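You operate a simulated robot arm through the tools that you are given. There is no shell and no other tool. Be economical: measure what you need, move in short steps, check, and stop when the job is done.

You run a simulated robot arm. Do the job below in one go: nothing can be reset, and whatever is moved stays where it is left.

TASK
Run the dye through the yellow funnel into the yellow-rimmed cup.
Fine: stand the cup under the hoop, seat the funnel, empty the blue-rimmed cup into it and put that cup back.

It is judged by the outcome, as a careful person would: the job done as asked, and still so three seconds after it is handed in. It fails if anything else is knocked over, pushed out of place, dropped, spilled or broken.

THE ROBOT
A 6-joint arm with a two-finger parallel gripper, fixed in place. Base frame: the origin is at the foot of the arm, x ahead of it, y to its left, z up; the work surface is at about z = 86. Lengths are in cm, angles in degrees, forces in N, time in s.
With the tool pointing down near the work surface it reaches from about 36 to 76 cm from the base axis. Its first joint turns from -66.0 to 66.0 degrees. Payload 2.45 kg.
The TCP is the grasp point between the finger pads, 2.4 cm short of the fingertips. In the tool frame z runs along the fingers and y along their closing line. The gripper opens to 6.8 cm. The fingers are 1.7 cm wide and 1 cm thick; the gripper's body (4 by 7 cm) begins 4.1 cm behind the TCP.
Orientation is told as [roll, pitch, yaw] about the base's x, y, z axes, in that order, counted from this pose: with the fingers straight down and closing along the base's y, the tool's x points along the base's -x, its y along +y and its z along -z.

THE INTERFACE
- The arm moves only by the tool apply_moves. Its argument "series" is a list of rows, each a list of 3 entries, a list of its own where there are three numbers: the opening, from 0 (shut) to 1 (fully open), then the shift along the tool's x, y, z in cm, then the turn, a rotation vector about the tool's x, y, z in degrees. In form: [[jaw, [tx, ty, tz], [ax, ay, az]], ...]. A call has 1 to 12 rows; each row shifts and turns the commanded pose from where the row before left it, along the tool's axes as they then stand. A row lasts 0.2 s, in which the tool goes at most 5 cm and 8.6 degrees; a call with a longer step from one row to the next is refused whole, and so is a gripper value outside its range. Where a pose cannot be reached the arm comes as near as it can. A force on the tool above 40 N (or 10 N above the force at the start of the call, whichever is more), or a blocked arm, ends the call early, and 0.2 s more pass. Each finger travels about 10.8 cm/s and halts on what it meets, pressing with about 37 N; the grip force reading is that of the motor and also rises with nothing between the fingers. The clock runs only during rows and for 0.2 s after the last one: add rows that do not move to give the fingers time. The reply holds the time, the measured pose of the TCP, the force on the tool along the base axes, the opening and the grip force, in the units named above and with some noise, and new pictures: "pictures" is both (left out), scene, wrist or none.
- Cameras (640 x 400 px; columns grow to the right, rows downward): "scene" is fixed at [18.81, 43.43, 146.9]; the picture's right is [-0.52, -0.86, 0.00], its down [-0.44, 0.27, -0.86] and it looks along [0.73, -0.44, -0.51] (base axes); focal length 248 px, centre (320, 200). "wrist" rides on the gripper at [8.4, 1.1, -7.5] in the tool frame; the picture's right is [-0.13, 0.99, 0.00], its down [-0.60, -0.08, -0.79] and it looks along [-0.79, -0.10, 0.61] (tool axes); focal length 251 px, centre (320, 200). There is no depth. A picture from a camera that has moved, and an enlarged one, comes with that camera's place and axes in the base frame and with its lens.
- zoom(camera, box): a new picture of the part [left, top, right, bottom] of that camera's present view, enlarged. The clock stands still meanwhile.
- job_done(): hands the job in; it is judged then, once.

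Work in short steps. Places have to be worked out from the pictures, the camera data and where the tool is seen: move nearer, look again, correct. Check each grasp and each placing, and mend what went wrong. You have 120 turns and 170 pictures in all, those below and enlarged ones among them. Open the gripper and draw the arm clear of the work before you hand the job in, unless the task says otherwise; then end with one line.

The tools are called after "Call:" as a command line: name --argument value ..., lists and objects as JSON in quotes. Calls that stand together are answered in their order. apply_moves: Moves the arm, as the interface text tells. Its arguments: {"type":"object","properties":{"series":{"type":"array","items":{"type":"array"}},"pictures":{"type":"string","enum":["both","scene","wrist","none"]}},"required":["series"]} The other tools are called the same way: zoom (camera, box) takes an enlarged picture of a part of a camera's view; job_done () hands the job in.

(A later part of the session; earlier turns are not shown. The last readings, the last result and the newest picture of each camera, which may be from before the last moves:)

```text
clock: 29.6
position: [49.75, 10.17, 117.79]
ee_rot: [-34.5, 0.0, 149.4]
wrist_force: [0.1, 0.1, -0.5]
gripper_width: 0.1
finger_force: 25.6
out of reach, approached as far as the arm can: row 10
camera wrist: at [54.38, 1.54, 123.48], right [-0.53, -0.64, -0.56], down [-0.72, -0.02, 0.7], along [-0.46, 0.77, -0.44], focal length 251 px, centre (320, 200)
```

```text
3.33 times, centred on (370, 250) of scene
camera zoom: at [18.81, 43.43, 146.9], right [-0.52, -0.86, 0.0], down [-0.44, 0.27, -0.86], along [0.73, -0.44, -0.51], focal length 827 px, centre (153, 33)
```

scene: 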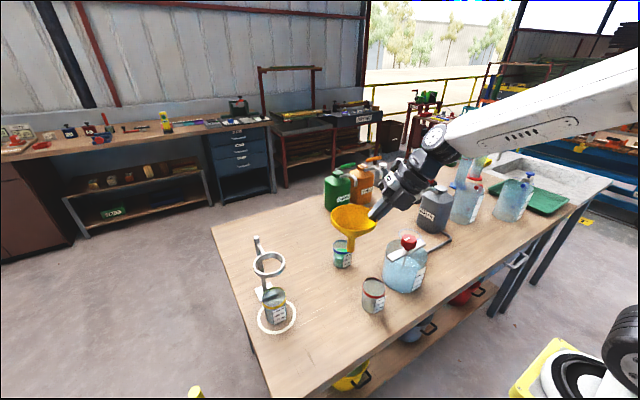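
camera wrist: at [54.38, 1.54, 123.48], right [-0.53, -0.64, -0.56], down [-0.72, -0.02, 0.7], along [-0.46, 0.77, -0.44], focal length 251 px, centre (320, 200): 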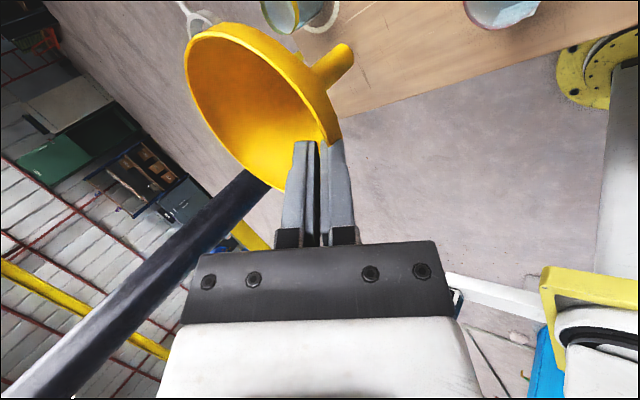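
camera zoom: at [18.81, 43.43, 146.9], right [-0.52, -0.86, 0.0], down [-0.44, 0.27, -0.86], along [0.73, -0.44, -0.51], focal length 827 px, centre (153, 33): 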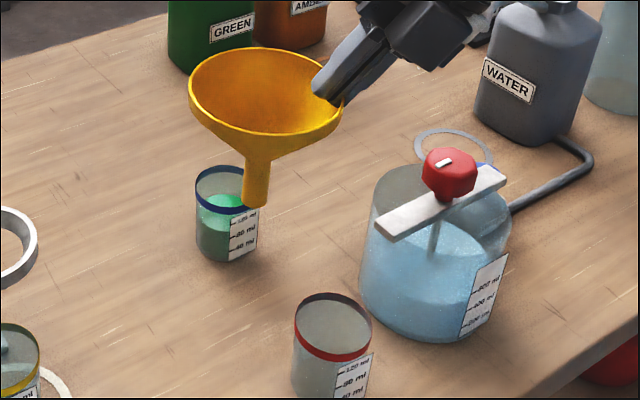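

The funnel is upright, its centre about (52.5,14.7), rim z 116.5 and spout bottom about 106.5. I carry it gently to above the hoop, 3 cm higher.

Call:
apply_moves --series '[[0, [-0.2, -1.2, 0.6], [0, 0, 0]], [0, [-0.334, -2.146, 1.046], [0, 0, 0]], [0, [-0.334, -2.146, 1.046], [0, 0, 0]], [0, [-0.334, -2.146, 1.046], [0, 0, 0]], [0, [-0.334, -2.146, 1.046], [0, 0, 0]], [0, [-0.334, -2.146, 1.046], [0, 0, 0]], [0, [-0.334, -2.146, 1.046], [0, 0, 0]], [0, [-0.334, -2.146, 1.046], [0, 0, 0]], [0, [-0.134, -0.95, 0.44], [0, 0, 0]], [0, [0, 0, 0], [0, 0, 0]]]' --pictures "both"

Call:
zoom --camera "scene" --box '[200, 170, 360, 330]'

```text
clock: 31.8
position: [57.19, 27.85, 120.89]
ee_rot: [-35.0, 0.1, 149.7]
wrist_force: [1.1, -0.9, -1.3]
gripper_width: 0.1
finger_force: 25.8
camera wrist: at [61.72, 19.18, 126.43], right [-0.52, -0.64, -0.57], down [-0.72, -0.03, 0.69], along [-0.46, 0.77, -0.44], focal length 251 px, centre (320, 200)
```

scene: 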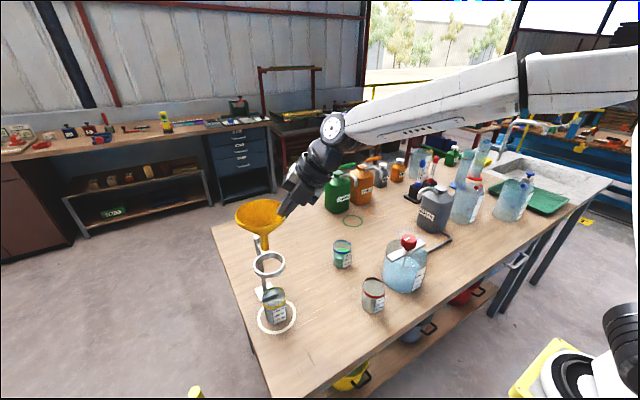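
wrist: 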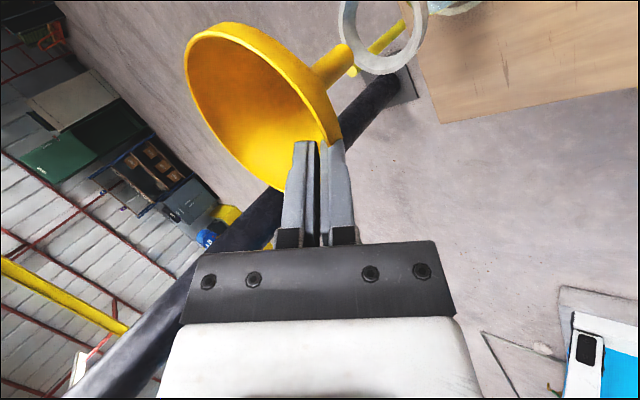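

```text
2.50 times, centred on (280, 250) of scene
camera zoom: at [18.81, 43.43, 146.9], right [-0.52, -0.86, 0.0], down [-0.44, 0.27, -0.86], along [0.73, -0.44, -0.51], focal length 620 px, centre (420, 75)
```

zoom: 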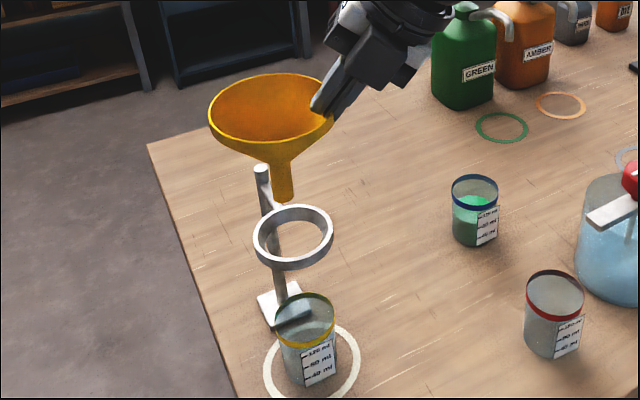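

The spout tip is about (60.1,32.6,109.7) and the hoop centre about (60,32.3). I correct slightly and lower 6 cm into the hoop.

Call:
apply_moves --series '[[0, [0.02, 0.92, 1.18], [0, 0, 0]], [0, [0.02, 0.92, 1.18], [0, 0, 0]], [0, [0.02, 0.92, 1.18], [0, 0, 0]], [0, [0.02, 0.92, 1.18], [0, 0, 0]], [0, [0, 0, 0], [0, 0, 0]]]' --pictures "both"

Call:
zoom --camera "scene" --box '[210, 190, 330, 310]'

Call:
zoom --camera "wrist" --box '[170, 0, 490, 200]'

```text
clock: 33.0
position: [56.94, 27.44, 114.83]
ee_rot: [-35.1, 0.1, 149.8]
wrist_force: [-0.1, 0.9, -1.5]
gripper_width: 0.1
finger_force: 25.4
camera wrist: at [61.58, 18.86, 120.38], right [-0.52, -0.64, -0.57], down [-0.72, -0.03, 0.69], along [-0.46, 0.77, -0.44], focal length 251 px, centre (320, 200)
```

scene: 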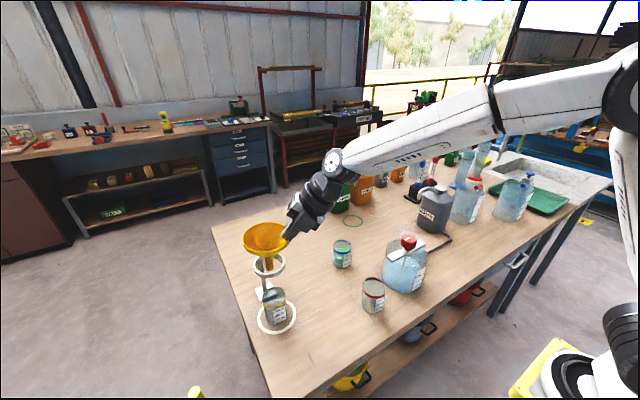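
wrist: 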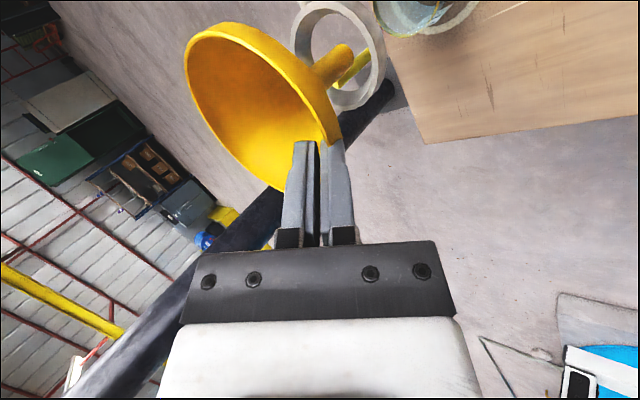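

```text
3.33 times, centred on (270, 250) of scene
camera zoom: at [18.81, 43.43, 146.9], right [-0.52, -0.86, 0.0], down [-0.44, 0.27, -0.86], along [0.73, -0.44, -0.51], focal length 827 px, centre (487, 33)
```

zoom: 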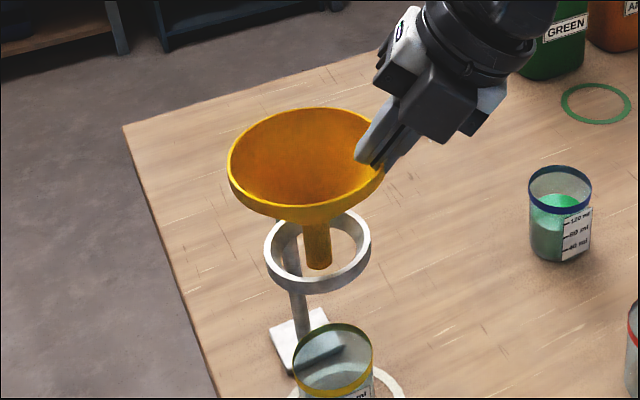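

```text
2.00 times, centred on (330, 100) of wrist
camera zoom: at [61.58, 18.86, 120.38], right [-0.52, -0.64, -0.57], down [-0.72, -0.03, 0.69], along [-0.46, 0.77, -0.44], focal length 503 px, centre (300, 400)
```

zoom: 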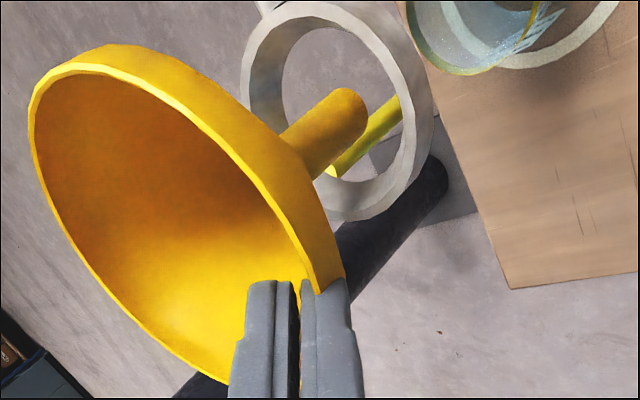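

The spout is entering the hoop centred. I lower 3.5 cm more, gently.

Call:
apply_moves --series '[[0, [0, 0.5, 0.72], [0, 0, 0]], [0, [0, 0.5, 0.72], [0, 0, 0]], [0, [0, 0.5, 0.72], [0, 0, 0]], [0, [0, 0.5, 0.72], [0, 0, 0]], [0, [0, 0, 0], [0, 0, 0]]]' --pictures "both"

Call:
zoom --camera "scene" --box '[210, 190, 330, 310]'

Call:
zoom --camera "wrist" --box '[170, 0, 490, 200]'

```text
clock: 34.2
position: [56.97, 27.46, 111.27]
ee_rot: [-35.0, 0.1, 149.9]
wrist_force: [-0.4, -0.3, 0.0]
gripper_width: 0.1
finger_force: 25.3
camera wrist: at [61.56, 18.86, 116.91], right [-0.52, -0.64, -0.57], down [-0.72, -0.03, 0.69], along [-0.46, 0.77, -0.44], focal length 251 px, centre (320, 200)
```

scene: 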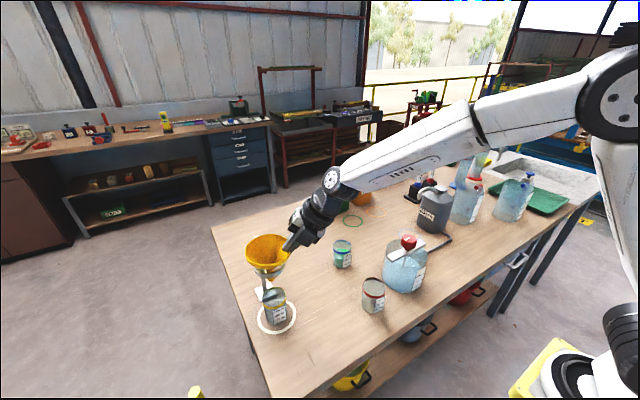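
wrist: 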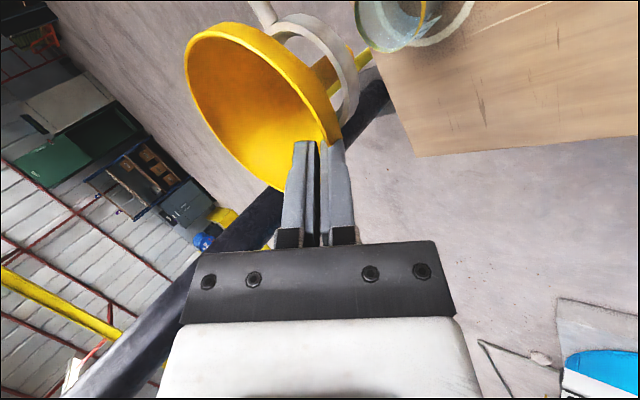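

```text
3.33 times, centred on (270, 250) of scene
camera zoom: at [18.81, 43.43, 146.9], right [-0.52, -0.86, 0.0], down [-0.44, 0.27, -0.86], along [0.73, -0.44, -0.51], focal length 827 px, centre (487, 33)
```

zoom: 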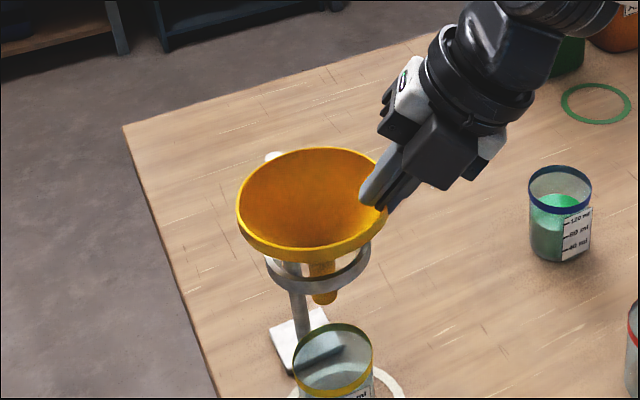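

```text
2.00 times, centred on (330, 100) of wrist
camera zoom: at [61.56, 18.86, 116.91], right [-0.52, -0.64, -0.57], down [-0.72, -0.03, 0.69], along [-0.46, 0.77, -0.44], focal length 503 px, centre (300, 400)
```

zoom: 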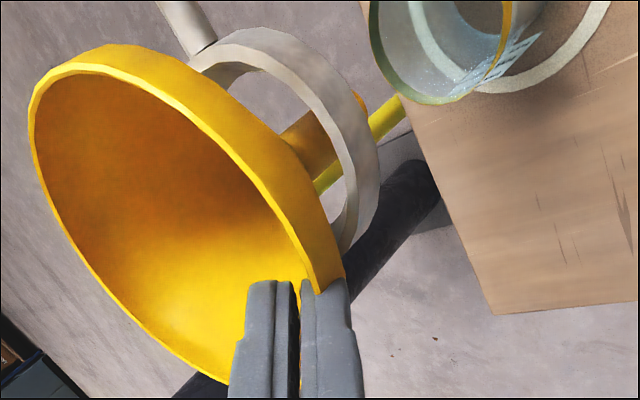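

Alignment is right when projected down the axis. I lower in small steps, watching for contact.

Call:
apply_moves --series '[[0, [0, 0.17, 0.245], [0, 0, 0]], [0, [0, 0.17, 0.245], [0, 0, 0]], [0, [0, 0.17, 0.245], [0, 0, 0]], [0, [0, 0, 0], [0, 0, 0]]]' --pictures "none"

Call:
zoom --camera "scene" --box '[230, 220, 310, 290]'

```text
clock: 35.2
position: [57.0, 27.58, 110.45]
ee_rot: [-35.1, 0.1, 149.8]
wrist_force: [-0.4, 0.0, -1.3]
gripper_width: 0.09
finger_force: 24.9
```

```text
5.71 times, centred on (270, 255) of scene
camera zoom: at [18.81, 43.43, 146.9], right [-0.52, -0.86, 0.0], down [-0.44, 0.27, -0.86], along [0.73, -0.44, -0.51], focal length 1418 px, centre (606, -114)
```

zoom: 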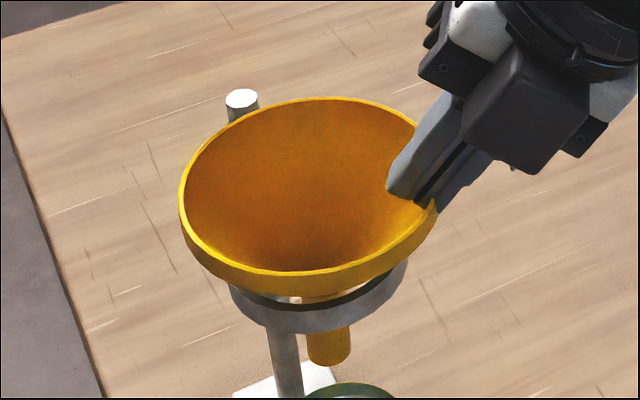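

There is no contact yet. I continue.

Call:
apply_moves --series '[[0, [0, 0.17, 0.245], [0, 0, 0]], [0, [0, 0.17, 0.245], [0, 0, 0]], [0, [0, 0.17, 0.245], [0, 0, 0]], [0, [0, 0, 0], [0, 0, 0]]]' --pictures "none"

Call:
zoom --camera "scene" --box '[230, 220, 310, 290]'

```text
clock: 36.2
position: [57.2, 27.43, 109.62]
ee_rot: [-35.2, 0.3, 149.7]
wrist_force: [6.5, -1.1, 6.1]
gripper_width: 0.11
finger_force: 26.2
```

```text
5.71 times, centred on (270, 255) of scene
camera zoom: at [18.82, 43.42, 146.9], right [-0.52, -0.86, 0.0], down [-0.44, 0.27, -0.86], along [0.73, -0.44, -0.52], focal length 1418 px, centre (606, -114)
```

zoom: 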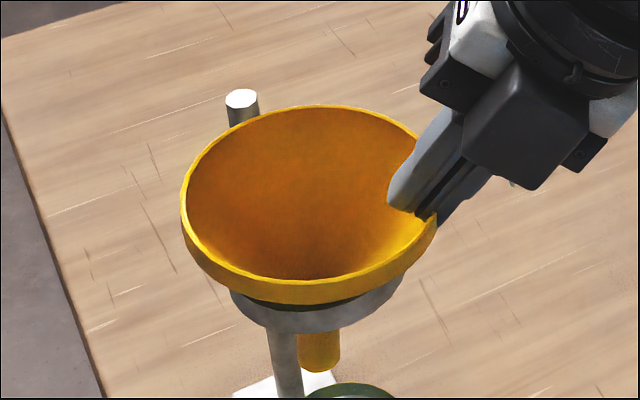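

Contact: the hoop pushes the funnel toward +x. I shift +x 0.4 cm to comply and read the force.

Call:
apply_moves --series '[[0, [0.17, -0.085, 0.058], [0, 0, 0]], [0, [0.17, -0.085, 0.058], [0, 0, 0]], [0, [0, 0, 0], [0, 0, 0]]]' --pictures "none"

Call:
zoom --camera "scene" --box '[230, 220, 310, 290]'

```text
clock: 37.0
position: [57.21, 27.57, 109.43]
ee_rot: [-34.9, 0.0, 149.9]
wrist_force: [-3.1, -0.3, 4.5]
gripper_width: 0.11
finger_force: 25.4
```

```text
5.71 times, centred on (270, 255) of scene
camera zoom: at [18.79, 43.43, 146.9], right [-0.52, -0.86, 0.0], down [-0.44, 0.27, -0.86], along [0.73, -0.44, -0.51], focal length 1418 px, centre (606, -114)
```

zoom: 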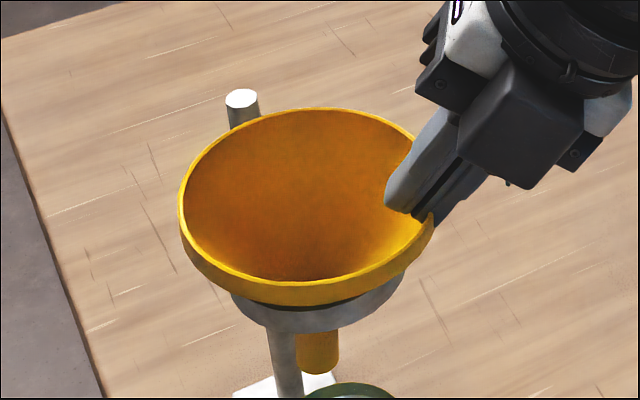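

The funnel now rests in the hoop. I release slightly and look at how it settles before withdrawing along the fingers.

Call:
apply_moves --series '[[0.05, [0, 0, 0], [0, 0, 0]], [0.1, [0, 0, 0], [0, 0, 0]], [0.15, [0, 0, 0], [0, 0, 0]], [0.15, [0, 0, 0], [0, 0, 0]]]' --pictures "wrist"

Call:
zoom --camera "scene" --box '[230, 220, 310, 290]'

```text
clock: 38.0
position: [57.45, 27.57, 109.52]
ee_rot: [-35.0, 0.0, 149.8]
wrist_force: [0.8, -0.4, 0.3]
gripper_width: 1.02
finger_force: 0.1
camera wrist: at [62.01, 18.91, 115.15], right [-0.52, -0.64, -0.57], down [-0.72, -0.03, 0.69], along [-0.46, 0.77, -0.44], focal length 251 px, centre (320, 200)
```

wrist: 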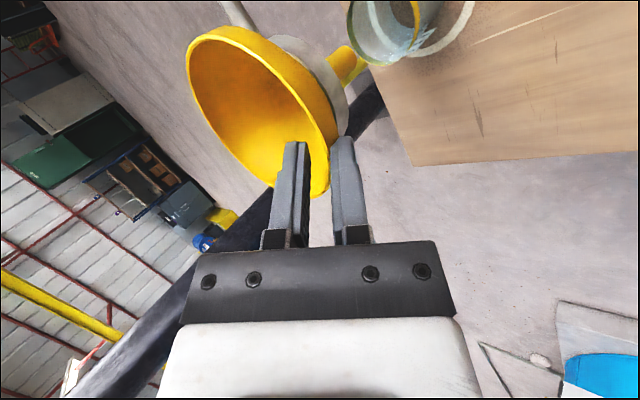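

```text
5.71 times, centred on (270, 255) of scene
camera zoom: at [18.81, 43.43, 146.9], right [-0.52, -0.86, 0.0], down [-0.44, 0.27, -0.86], along [0.73, -0.44, -0.51], focal length 1418 px, centre (606, -114)
```

zoom: 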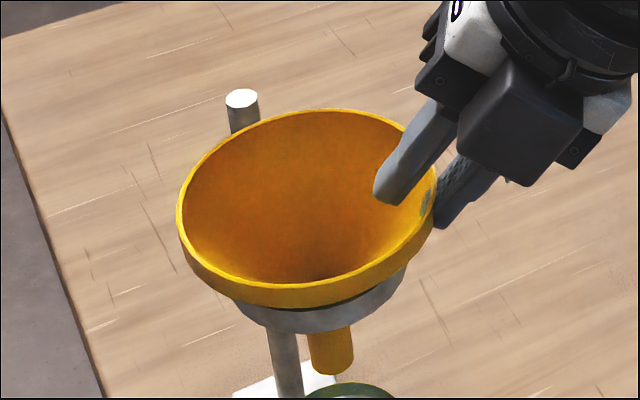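

The funnel has settled upright in the hoop. I withdraw along the finger direction.

Call:
apply_moves --series '[[0.2, [0, 0, -1.5], [0, 0, 0]], [0.2, [0, 0, -2.5], [0, 0, 0]], [0.3, [0, 0, -4], [0, 0, 0]], [0.5, [0, 0, -4], [0, 0, 0]], [1, [0, 0, 0], [-8, 0, 0]], [1, [0, 0, 0], [-8, 0, 0]], [1, [0, 0, 0], [-8, 0, 0]], [1, [0, 0, 0], [-8, 0, 0]], [1, [0, 0, 0], [-3, 0, 0]]]' --pictures "both"

Call:
zoom --camera "scene" --box '[220, 210, 400, 340]'

```text
clock: 40.0
position: [53.86, 21.59, 119.36]
ee_rot: [0.1, 0.2, 149.8]
wrist_force: [-0.7, 0.3, 0.5]
gripper_width: 6.77
finger_force: 0.0
camera wrist: at [60.57, 16.53, 126.95], right [-0.61, -0.79, 0.0], down [-0.48, 0.37, 0.79], along [-0.63, 0.48, -0.61], focal length 251 px, centre (320, 200)
```

scene: 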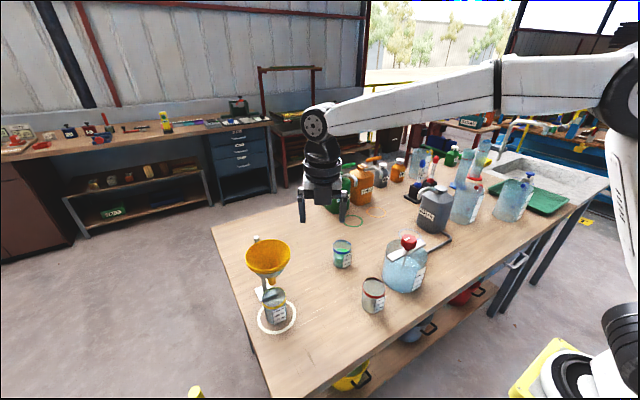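
wrist: 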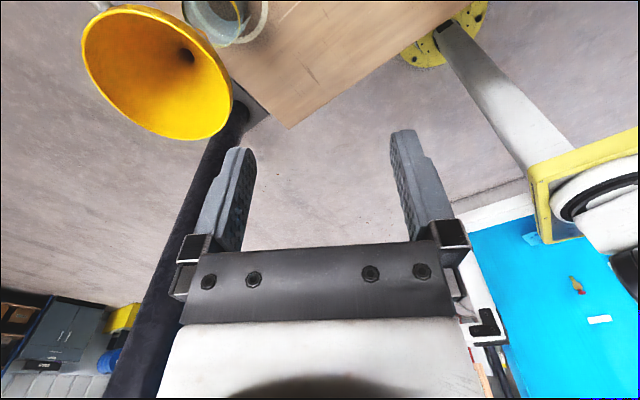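

```text
3.08 times, centred on (310, 275) of scene
camera zoom: at [18.81, 43.43, 146.9], right [-0.52, -0.86, 0.0], down [-0.44, 0.27, -0.86], along [0.73, -0.44, -0.51], focal length 763 px, centre (351, -31)
```

zoom: 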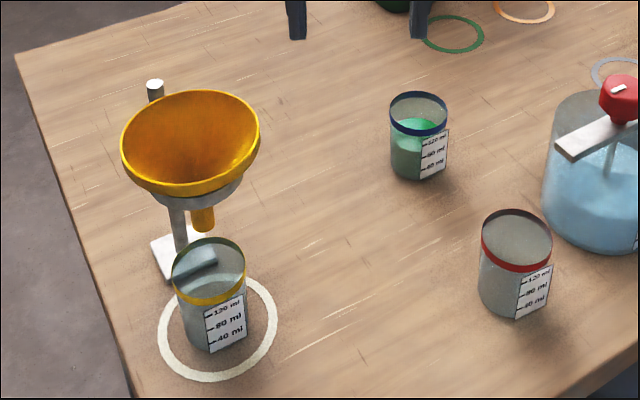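

The funnel is seated well, the yellow cup is beneath it, and the dye is untouched. I restore the red cup next: turn to yaw 180 and hover above it near (49.3,8) for a look.

Call:
apply_moves --series '[[1, [0, 0, 0], [0, 0, -7.55]], [1, [0, 0, 0], [0, 0, -7.55]], [1, [0, 0, 0], [0, 0, -7.55]], [1, [0, 0, 0], [0, 0, -7.55]], [1, [-1.1, 3.4, 1], [0, 0, 0]], [1, [-1.1, 3.4, 3], [0, 0, 0]], [1, [-1.1, 3.4, 3], [0, 0, 0]], [1, [-1.1, 3.4, 3], [0, 0, 0]], [1, [0, 0, 3], [0, 0, 0]]]' --pictures "wrist"

```text
clock: 42.0
position: [49.59, 7.94, 106.38]
ee_rot: [0.1, 0.2, -180.0]
wrist_force: [0.4, -0.5, 0.1]
gripper_width: 6.8
finger_force: 0.1
camera wrist: at [57.95, 7.02, 113.93], right [-0.13, -0.99, 0.0], down [-0.61, 0.08, 0.79], along [-0.78, 0.1, -0.61], focal length 251 px, centre (320, 200)
```

wrist: 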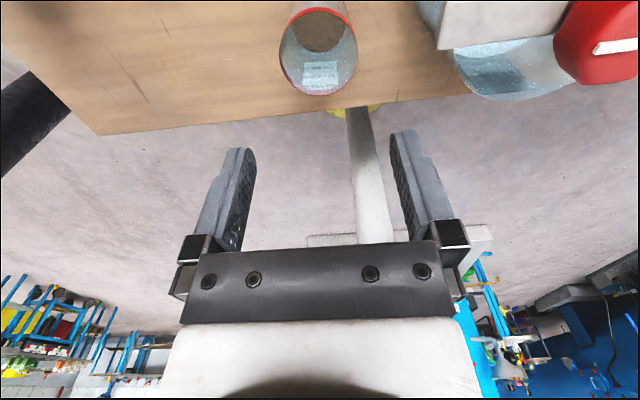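

The red cup is at about (49.85,8.05). I align and descend to just above its rim.

Call:
apply_moves --series '[[1, [0.25, -0.1, 4], [0, 0, 0]], [1, [0, 0, 4], [0, 0, 0]], [1, [0, 0, 1], [0, 0, 0]]]' --pictures "wrist"

Call:
zoom --camera "scene" --box '[310, 220, 430, 320]'

```text
clock: 42.8
position: [49.81, 8.16, 97.22]
ee_rot: [0.1, 0.1, 180.0]
wrist_force: [0.3, -0.6, -0.3]
gripper_width: 6.81
finger_force: 0.0
camera wrist: at [58.14, 7.13, 104.9], right [-0.13, -0.99, 0.0], down [-0.61, 0.08, 0.79], along [-0.79, 0.1, -0.61], focal length 251 px, centre (320, 200)
```

wrist: 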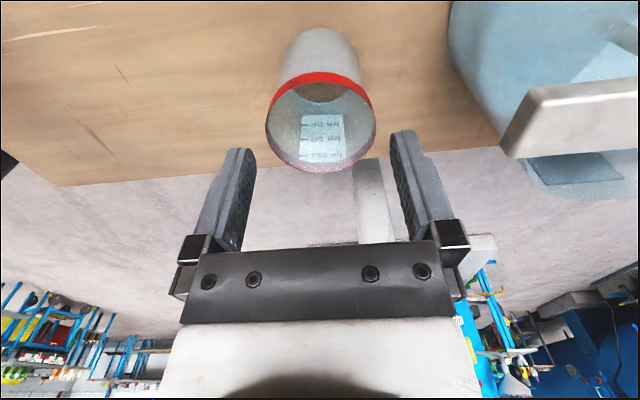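

```text
4.00 times, centred on (370, 270) of scene
camera zoom: at [18.81, 43.43, 146.9], right [-0.52, -0.86, 0.0], down [-0.44, 0.27, -0.86], along [0.73, -0.44, -0.51], focal length 992 px, centre (120, -80)
```

zoom: 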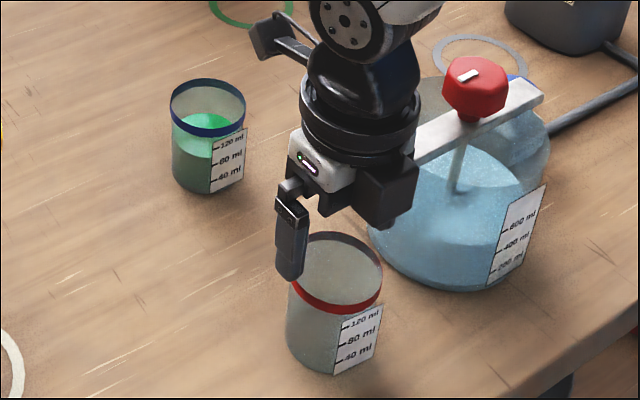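

Aligned laterally. I descend to z≈91.4 and close on the red cup.

Call:
apply_moves --series '[[1, [-0.2, 0, 2], [0, 0, 0]], [1, [0, 0, 2], [0, 0, 0]], [1, [0, 0, 1.8], [0, 0, 0]], [0.7, [0, 0, 0], [0, 0, 0]], [0.5, [0, 0, 0], [0, 0, 0]], [0.5, [0, 0, 0], [0, 0, 0]]]' --pictures "wrist"

Call:
zoom --camera "scene" --box '[310, 220, 430, 320]'

```text
clock: 44.2
position: [49.61, 7.97, 91.66]
ee_rot: [0.0, 0.2, 179.9]
wrist_force: [-1.9, -1.1, 7.9]
gripper_width: 5.83
finger_force: 37.5
camera wrist: at [58.04, 7.08, 99.19], right [-0.13, -0.99, 0.0], down [-0.61, 0.08, 0.79], along [-0.78, 0.1, -0.61], focal length 251 px, centre (320, 200)
```

wrist: 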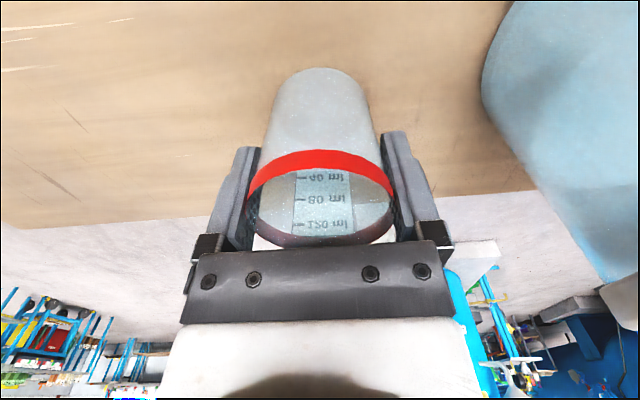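

```text
4.00 times, centred on (370, 270) of scene
camera zoom: at [18.79, 43.43, 146.9], right [-0.52, -0.86, 0.0], down [-0.44, 0.27, -0.86], along [0.73, -0.44, -0.51], focal length 992 px, centre (120, -80)
```

zoom: 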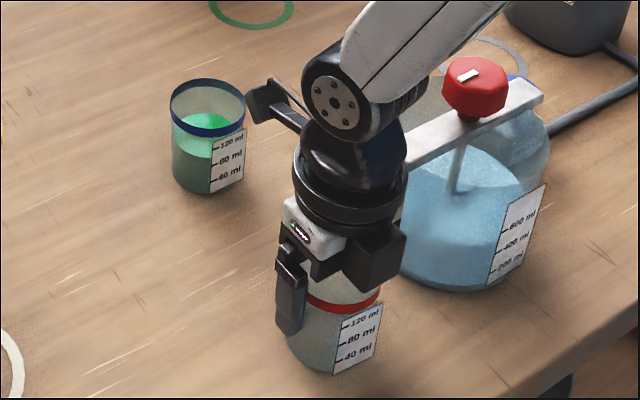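

Gripped at 5.83 cm. Comparing label corners with the first pictures, the cup needs to shift (+2.5,+3.7). I lift, move and lower it.

Call:
apply_moves --series '[[0.5, [0, 0, -1], [0, 0, 0]], [0.5, [1.25, -1.83, 0], [0, 0, 0]], [0.5, [1.25, -1.84, 0], [0, 0, 0]], [0.5, [0, 0, 0.6], [0, 0, 0]], [0.5, [0, 0, 0.35], [0, 0, 0]], [0.5, [0, 0, 0], [0, 0, 0]]]' --pictures "none"

Call:
zoom --camera "scene" --box '[320, 250, 400, 320]'

```text
clock: 45.6
position: [52.16, 11.7, 91.65]
ee_rot: [0.0, 0.0, 179.9]
wrist_force: [0.1, 0.0, -0.2]
gripper_width: 5.83
finger_force: 36.5
```

```text
5.71 times, centred on (360, 285) of scene
camera zoom: at [18.81, 43.43, 146.9], right [-0.52, -0.86, 0.0], down [-0.44, 0.27, -0.86], along [0.73, -0.44, -0.51], focal length 1418 px, centre (91, -286)
```

zoom: 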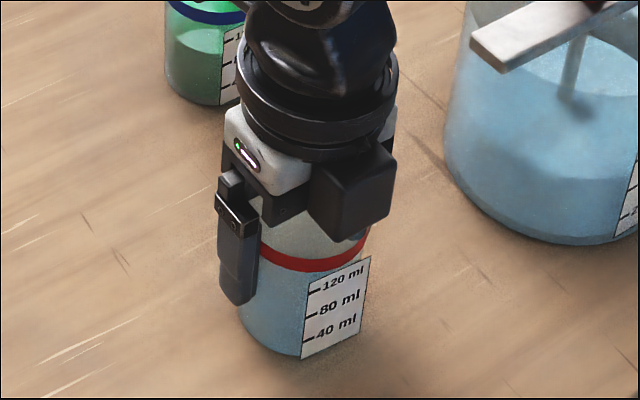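

The label corners match the original picture within 2 to 3 px. I release and rise.

Call:
apply_moves --series '[[0.5, [0, 0, 0.1], [0, 0, 0]], [0.88, [0, 0, 0], [0, 0, 0]], [1, [0, 0, 0], [0, 0, 0]], [1, [0, 0, -2], [0, 0, 0]], [1, [0, 0, -3], [0, 0, 0]], [1, [0, 0, -5], [0, 0, 0]], [1, [0, 0, -5], [0, 0, 0]], [1, [0, 0, -5], [0, 0, 0]]]' --pictures "scene"

Call:
zoom --camera "scene" --box '[310, 230, 410, 320]'

```text
clock: 47.4
position: [51.97, 11.88, 111.69]
ee_rot: [0.1, 0.1, 180.1]
wrist_force: [-0.3, -0.2, -0.7]
gripper_width: 6.79
finger_force: 0.1
```

scene: 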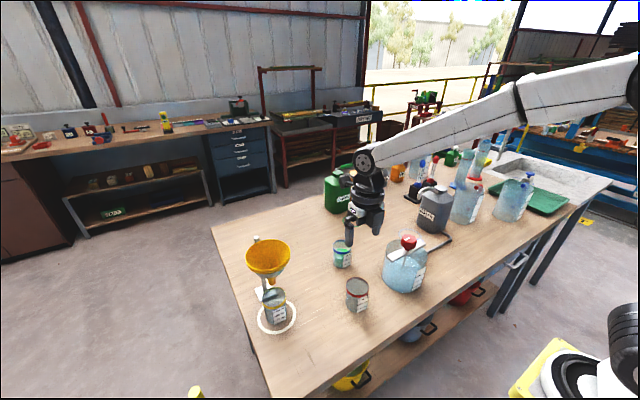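

```text
4.44 times, centred on (360, 275) of scene
camera zoom: at [18.81, 43.43, 146.9], right [-0.52, -0.86, 0.0], down [-0.44, 0.27, -0.86], along [0.73, -0.44, -0.51], focal length 1102 px, centre (142, -133)
```

zoom: 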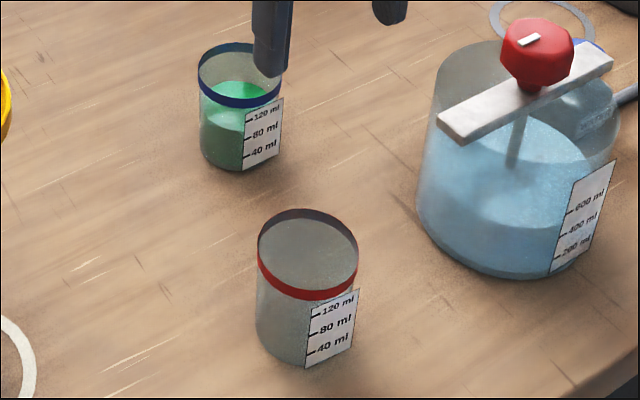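

The red cup is back in place. A side grasp of the blue cup at its present spot would bring the forearm too close to the red cup. I will instead carry it with a top grasp to the yellow cup's old spot, where the side approach is proven, and regrasp there. I hover above the blue cup now.

Call:
apply_moves --series '[[1, [3.6, 1.33, 0], [0, 0, 0]], [1, [3.6, 1.33, 0], [0, 0, 0]], [1, [3.6, 1.33, 1], [0, 0, 0]], [1, [3.5, 1.33, 2], [0, 0, 0]], [1, [0, 0, 3], [0, 0, 0]], [1, [0, 0, 3], [0, 0, 0]]]' --pictures "wrist"

Call:
zoom --camera "scene" --box '[310, 200, 390, 270]'

```text
clock: 48.8
position: [66.42, 6.53, 102.52]
ee_rot: [0.4, 0.1, 179.6]
wrist_force: [-0.1, 0.3, 0.1]
gripper_width: 6.79
finger_force: 0.2
camera wrist: at [74.8, 5.48, 110.2], right [-0.14, -0.99, 0.01], down [-0.61, 0.09, 0.79], along [-0.78, 0.1, -0.61], focal length 251 px, centre (320, 200)
```

wrist: 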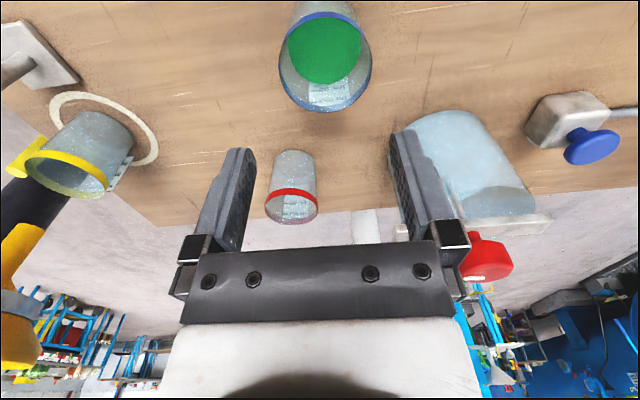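

```text
5.71 times, centred on (350, 235) of scene
camera zoom: at [18.81, 43.43, 146.9], right [-0.52, -0.86, 0.0], down [-0.44, 0.27, -0.86], along [0.73, -0.44, -0.51], focal length 1418 px, centre (149, 0)
```

zoom: 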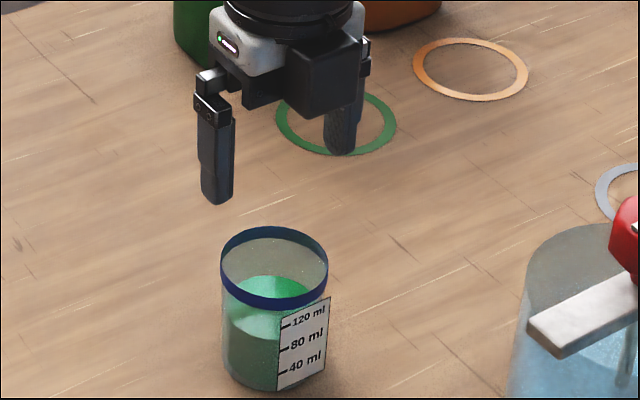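

I take these label corners as the blue cup's reference. I descend closer to refine alignment.

Call:
apply_moves --series '[[1, [0.2, 0.2, 2.5], [0, 0, 0]], [1, [0, 0, 2.6], [0, 0, 0]], [1, [0, 0, 0], [0, 0, 0]]]' --pictures "wrist"

Call:
zoom --camera "scene" --box '[310, 200, 390, 270]'

```text
clock: 49.6
position: [66.62, 6.28, 97.55]
ee_rot: [0.5, 0.2, 179.5]
wrist_force: [0.8, 0.4, -0.7]
gripper_width: 6.81
finger_force: 0.1
camera wrist: at [74.97, 5.31, 105.04], right [-0.14, -0.99, 0.01], down [-0.61, 0.09, 0.79], along [-0.78, 0.1, -0.61], focal length 251 px, centre (320, 200)
```

wrist: 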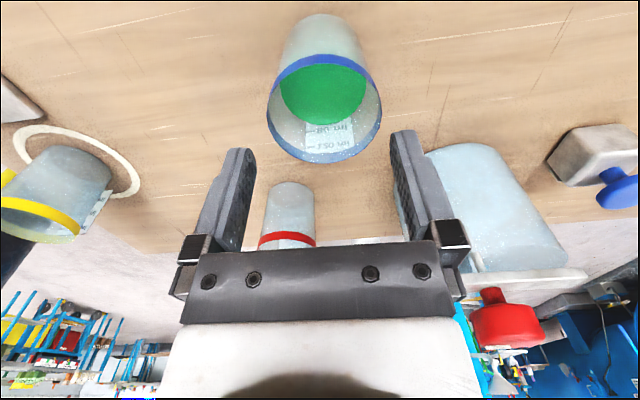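

```text
5.71 times, centred on (350, 235) of scene
camera zoom: at [18.81, 43.43, 146.9], right [-0.52, -0.86, 0.0], down [-0.44, 0.27, -0.86], along [0.73, -0.44, -0.51], focal length 1418 px, centre (149, 0)
```

zoom: 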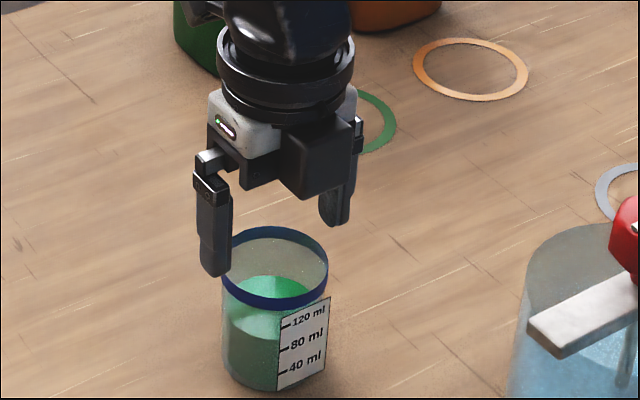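

The blue cup is at about (67.0,6.2). I shift slightly, descend to z≈91.4 and close.

Call:
apply_moves --series '[[1, [0.4, 0.1, 2], [0, 0, 0]], [1, [0, 0, 2], [0, 0, 0]], [1, [0, 0, 2.1], [0, 0, 0]], [0.85, [0, 0, 0], [0, 0, 0]], [0.7, [0, 0, 0], [0, 0, 0]], [0.5, [0, 0, 0], [0, 0, 0]]]' --pictures "wrist"

Call:
zoom --camera "scene" --box '[310, 200, 390, 270]'

```text
clock: 51.0
position: [67.03, 6.3, 91.36]
ee_rot: [0.4, 0.2, 179.6]
wrist_force: [0.1, -0.8, 1.6]
gripper_width: 5.93
finger_force: 37.3
camera wrist: at [75.42, 5.34, 98.95], right [-0.14, -0.99, 0.01], down [-0.61, 0.09, 0.79], along [-0.78, 0.1, -0.61], focal length 251 px, centre (320, 200)
```

wrist: 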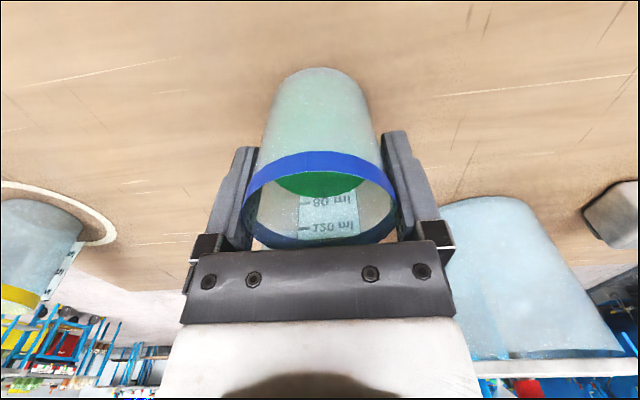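

```text
5.71 times, centred on (350, 235) of scene
camera zoom: at [18.81, 43.43, 146.9], right [-0.52, -0.86, 0.0], down [-0.44, 0.27, -0.86], along [0.73, -0.44, -0.51], focal length 1418 px, centre (149, 0)
```

zoom: 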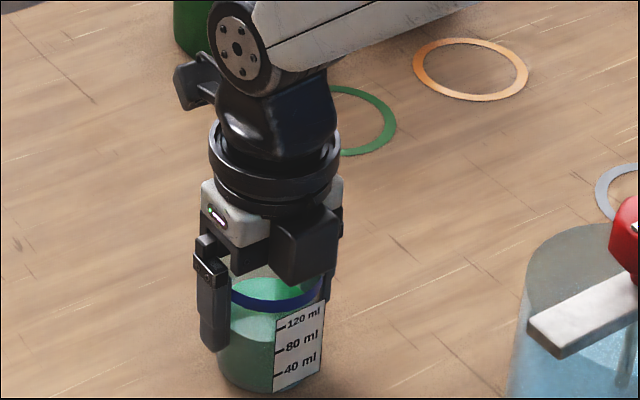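

Held at 5.93 cm, cup moved only about 0.2 cm. I lift gently and carry it to the yellow cup's old spot (64.9,19.2).

Call:
apply_moves --series '[[0.5, [0, 0, -1], [0, 0, 0]], [0.5, [0, 0, -1.5], [0, 0, 0]], [0.5, [0, 0, -1], [0, 0, 0]], [0.5, [-0.26, -0.8, 0], [0, 0, 0]], [0.5, [-0.26, -1.5, 0], [0, 0, 0]], [0.5, [-0.26, -2, 0], [0, 0, 0]], [0.5, [-0.26, -2, 0], [0, 0, 0]], [0.5, [-0.26, -2, 0], [0, 0, 0]], [0.5, [-0.26, -2, 0], [0, 0, 0]], [0.5, [-0.26, -1.6, 0], [0, 0, 0]], [0.5, [-0.26, -1, 0], [0, 0, 0]]]' --pictures "both"

```text
clock: 53.4
position: [64.86, 19.0, 94.84]
ee_rot: [0.1, 0.1, 180.0]
wrist_force: [-0.6, 0.0, -1.2]
gripper_width: 5.92
finger_force: 37.0
camera wrist: at [73.27, 18.05, 102.41], right [-0.13, -0.99, 0.0], down [-0.61, 0.08, 0.79], along [-0.79, 0.1, -0.61], focal length 251 px, centre (320, 200)
```

scene: 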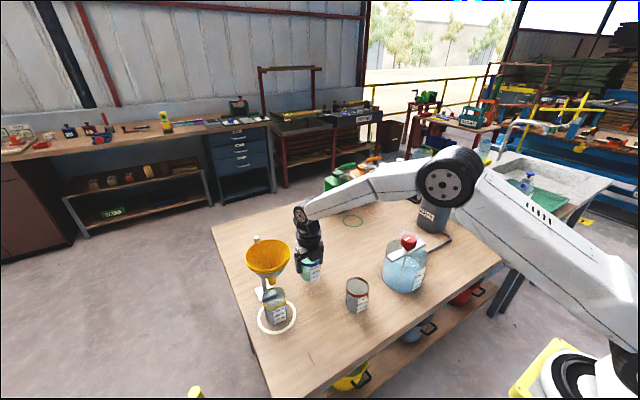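
wrist: 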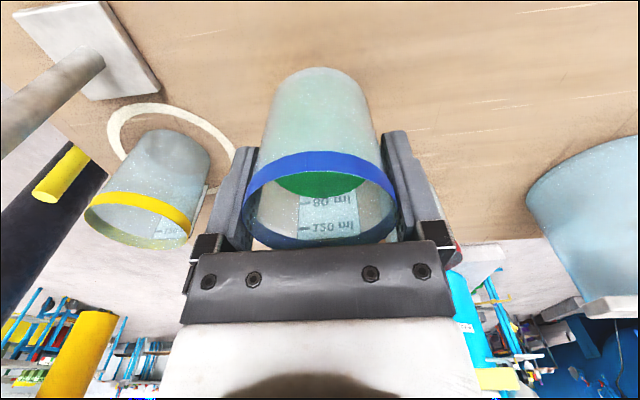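

Arrived. I lower onto the table and release.

Call:
apply_moves --series '[[0.5, [0, 0, 1.5], [0, 0, 0]], [0.5, [0, 0, 1.3], [0, 0, 0]], [0.5, [0, 0, 0.5], [0, 0, 0]], [0.5, [0, 0, 0.2], [0, 0, 0]], [0.5, [0, 0, 0], [0, 0, 0]]]' --pictures "none"

```text
clock: 54.6
position: [65.06, 19.03, 91.29]
ee_rot: [0.1, 0.2, 180.0]
wrist_force: [-0.9, -0.7, 1.7]
gripper_width: 5.9
finger_force: 36.7
```

On the table (z 91.29). I release and rise 20 cm.

Call:
apply_moves --series '[[0.9, [0, 0, 0], [0, 0, 0]], [1, [0, 0, 0], [0, 0, 0]], [1, [0, 0, 0], [0, 0, 0]], [1, [0, 0, -2], [0, 0, 0]], [1, [0, 0, -3], [0, 0, 0]], [1, [0, 0, -5], [0, 0, 0]], [1, [0, 0, -5], [0, 0, 0]], [1, [0, 0, -5], [0, 0, 0]], [1, [0, 0, -5], [0, 0, 0]]]' --pictures "both"

Call:
zoom --camera "scene" --box '[220, 220, 400, 340]'

```text
clock: 56.6
position: [64.7, 18.87, 116.3]
ee_rot: [0.1, 0.1, 180.0]
wrist_force: [-0.9, 0.1, -0.3]
gripper_width: 6.82
finger_force: 0.1
camera wrist: at [73.13, 17.93, 123.93], right [-0.13, -0.99, 0.0], down [-0.61, 0.08, 0.79], along [-0.79, 0.1, -0.61], focal length 251 px, centre (320, 200)
```

scene: 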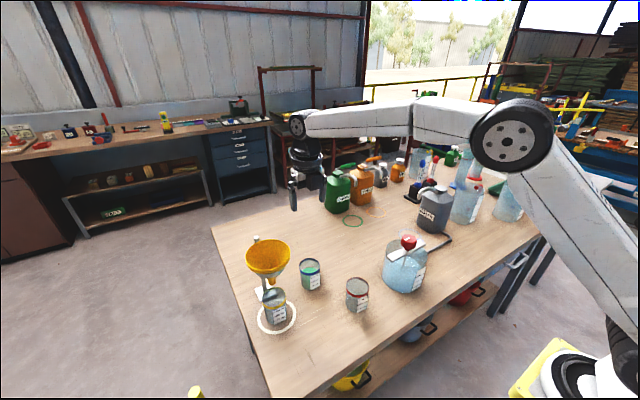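
wrist: 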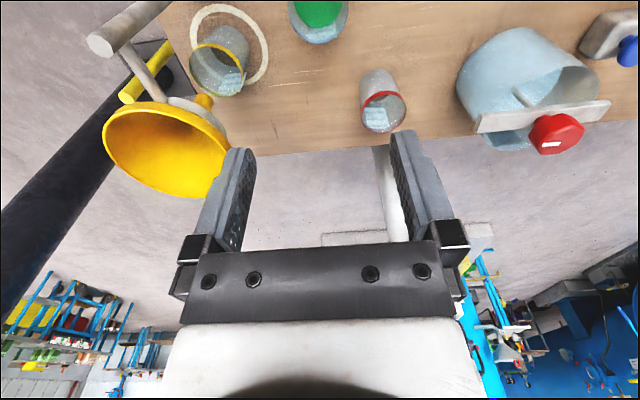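

```text
3.33 times, centred on (310, 280) of scene
camera zoom: at [18.81, 43.43, 146.9], right [-0.52, -0.86, 0.0], down [-0.44, 0.27, -0.86], along [0.73, -0.44, -0.51], focal length 827 px, centre (353, -67)
```

zoom: 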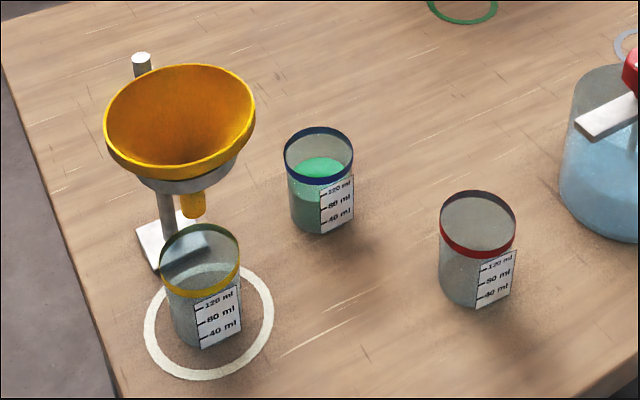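

The blue cup now stands exactly where the yellow one was, and the dye is level. I raise, yaw to azimuth -15 (clear of both the red cup and the funnel), and tilt to 75°.

Call:
apply_moves --series '[[1, [0, 0, -4], [0, 0, 7.5]], [1, [-3, 0, -3], [0, 0, 7.5]], [1, [0, 0, 0], [0, 8.34, 0]], [1, [0, 0, 0], [0, 8.34, 0]], [1, [0, 0, 0], [0, 8.33, 0]], [1, [0, 0, 0], [0, 8.33, 0]], [1, [0, 0, 0], [0, 8.33, 0]], [1, [0, 0, 0], [0, 8.33, 0]], [1, [0, 0, 0], [0, 8.33, 0]], [1, [0, 0, 0], [0, 8.34, 0]], [1, [0, 0, 0], [0, 8.33, 0]]]' --pictures "scene"

```text
clock: 59.0
position: [61.87, 19.51, 123.39]
ee_rot: [-0.1, 75.2, 164.8]
wrist_force: [0.2, -0.1, 0.4]
gripper_width: 6.79
finger_force: 0.0
```

scene: 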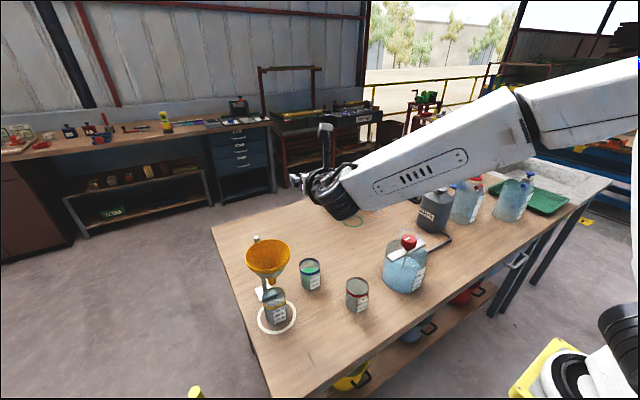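

Before gripping the dye cup I test the roll range needed for pouring, with the gripper empty: about -125° around the tool axis.

Call:
apply_moves --series '[[1, [0, 0, 0], [0, 0, -8.5]], [1, [0, 0, 0], [0, 0, -8.5]], [1, [0, 0, 0], [0, 0, -8.5]], [1, [0, 0, 0], [0, 0, -8.5]], [1, [0, 0, 0], [0, 0, -8.5]], [1, [0, 0, 0], [0, 0, -8.5]], [1, [0, 0, 0], [0, 0, -8.5]], [1, [0, 0, 0], [0, 0, -8.5]], [1, [0, 0, 0], [0, 0, -8.5]], [1, [0, 0, 0], [0, 0, -8.5]], [1, [0, 0, 0], [0, 0, -8.5]], [1, [0, 0, 0], [0, 0, -8.5]]]' --pictures "none"

Call:
apply_moves --series '[[1, [0, 0, 0], [0, 0, -8.5]], [1, [0, 0, 0], [0, 0, -8.5]], [1, [0, 0, 0], [0, 0, -8.5]]]' --pictures "scene"

```text
clock: 61.6
position: [61.8, 19.44, 123.33]
ee_rot: [74.8, -11.7, -102.0]
wrist_force: [-0.2, -0.1, -0.3]
gripper_width: 6.79
finger_force: 0.1
```

```text
clock: 62.4
position: [61.05, 17.77, 119.62]
ee_rot: [72.3, -35.7, -93.9]
wrist_force: [0.0, 0.4, -0.6]
gripper_width: 6.79
finger_force: 0.1
out of reach, approached as far as the arm can: row 2, 3
```

scene: 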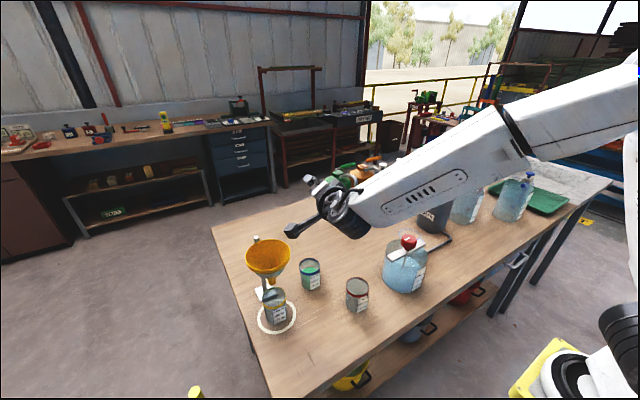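

The negative roll hits a limit near -110°. The opposite roll unwinds the wrist, so I return and test +130°.

Call:
apply_moves --series '[[1, [0, 0, 0], [0, 0, 8.5]], [1, [0, 0, 0], [0, 0, 8.5]], [1, [0, 0, 0], [0, 0, 8.5]], [1, [0, 0, 0], [0, 0, 8.5]], [1, [0, 0, 0], [0, 0, 8.5]], [1, [0, 0, 0], [0, 0, 8.5]], [1, [0, 0, 0], [0, 0, 8.5]], [1, [0, 0, 0], [0, 0, 8.5]], [1, [0, 0, 0], [0, 0, 8.5]], [1, [0, 0, 0], [0, 0, 8.5]], [1, [0, 0, 0], [0, 0, 8.5]], [1, [0, 0, 0], [0, 0, 8.5]]]' --pictures "none"

Call:
apply_moves --series '[[1, [0, 0, 0], [0, 0, 8.5]], [1, [0, 0, 0], [0, 0, 8.5]], [1, [0, 0, 0], [0, 0, 8.5]]]' --pictures "none"

```text
clock: 65.0
position: [61.05, 17.91, 119.57]
ee_rot: [58.2, 60.9, -133.4]
wrist_force: [-0.8, 0.8, -0.1]
gripper_width: 6.81
finger_force: 0.0
```

```text
clock: 65.8
position: [61.16, 17.87, 119.53]
ee_rot: [-0.7, 75.2, 164.4]
wrist_force: [0.4, 0.2, 0.6]
gripper_width: 6.78
finger_force: 0.1
```

Orientation is restored. I move to above the planned pouring place, left of the funnel and high, and test the + roll there.

Call:
apply_moves --series '[[1, [0.81, -3.58, -1.24], [0, 0, 0]], [1, [0.81, -3.58, -1.24], [0, 0, 0]], [1, [0.81, -3.58, -1.24], [0, 0, 0]], [1, [0.81, -3.58, -1.24], [0, 0, 0]], [1, [0.81, -3.58, -1.24], [0, 0, 0]], [1, [0, 0, 0], [0, 0, 8.5]], [1, [0, 0, 0], [0, 0, 8.5]], [1, [0, 0, 0], [0, 0, 8.5]], [1, [0, 0, 0], [0, 0, 8.5]], [1, [0, 0, 0], [0, 0, 8.5]], [1, [0, 0, 0], [0, 0, 8.5]], [1, [0, 0, 0], [0, 0, 8.5]]]' --pictures "none"

Call:
apply_moves --series '[[1, [0, 0, 0], [0, 0, 8.5]], [1, [0, 0, 0], [0, 0, 8.5]], [1, [0, 0, 0], [0, 0, 8.5]], [1, [0, 0, 0], [0, 0, 8.5]], [1, [0, 0, 0], [0, 0, 8.5]], [1, [0, 0, 0], [0, 0, 8.5]], [1, [0, 0, 0], [0, 0, 8.5]], [1, [0, 0, 0], [0, 0, 8.5]], [1, [0, 0, 0], [0, 0, 8.5]]]' --pictures "both"

```text
clock: 68.4
position: [60.89, 36.51, 125.16]
ee_rot: [-72.9, 29.3, 83.4]
wrist_force: [-0.7, -0.1, 0.8]
gripper_width: 6.81
finger_force: 0.1
```

```text
clock: 70.4
position: [60.83, 36.4, 125.07]
ee_rot: [-68.9, -44.3, 60.1]
wrist_force: [-0.7, 0.0, -0.6]
gripper_width: 6.78
finger_force: 0.0
camera wrist: at [50.88, 33.96, 120.49], right [0.06, 0.82, -0.57], down [-0.53, 0.52, 0.68], along [0.85, 0.26, 0.46], focal length 251 px, centre (320, 200)
```

scene: 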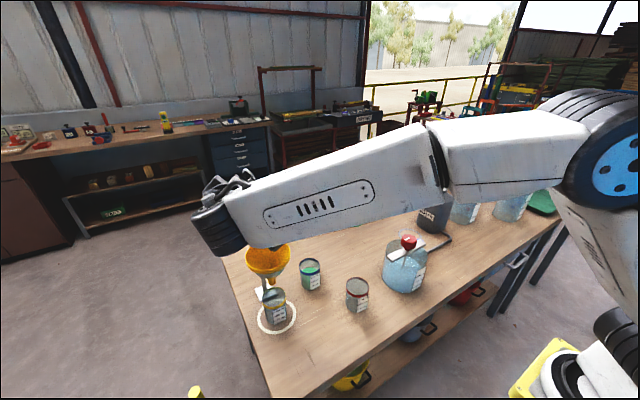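
wrist: 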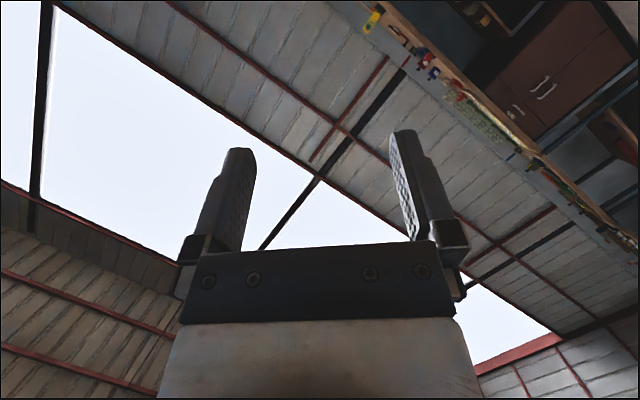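

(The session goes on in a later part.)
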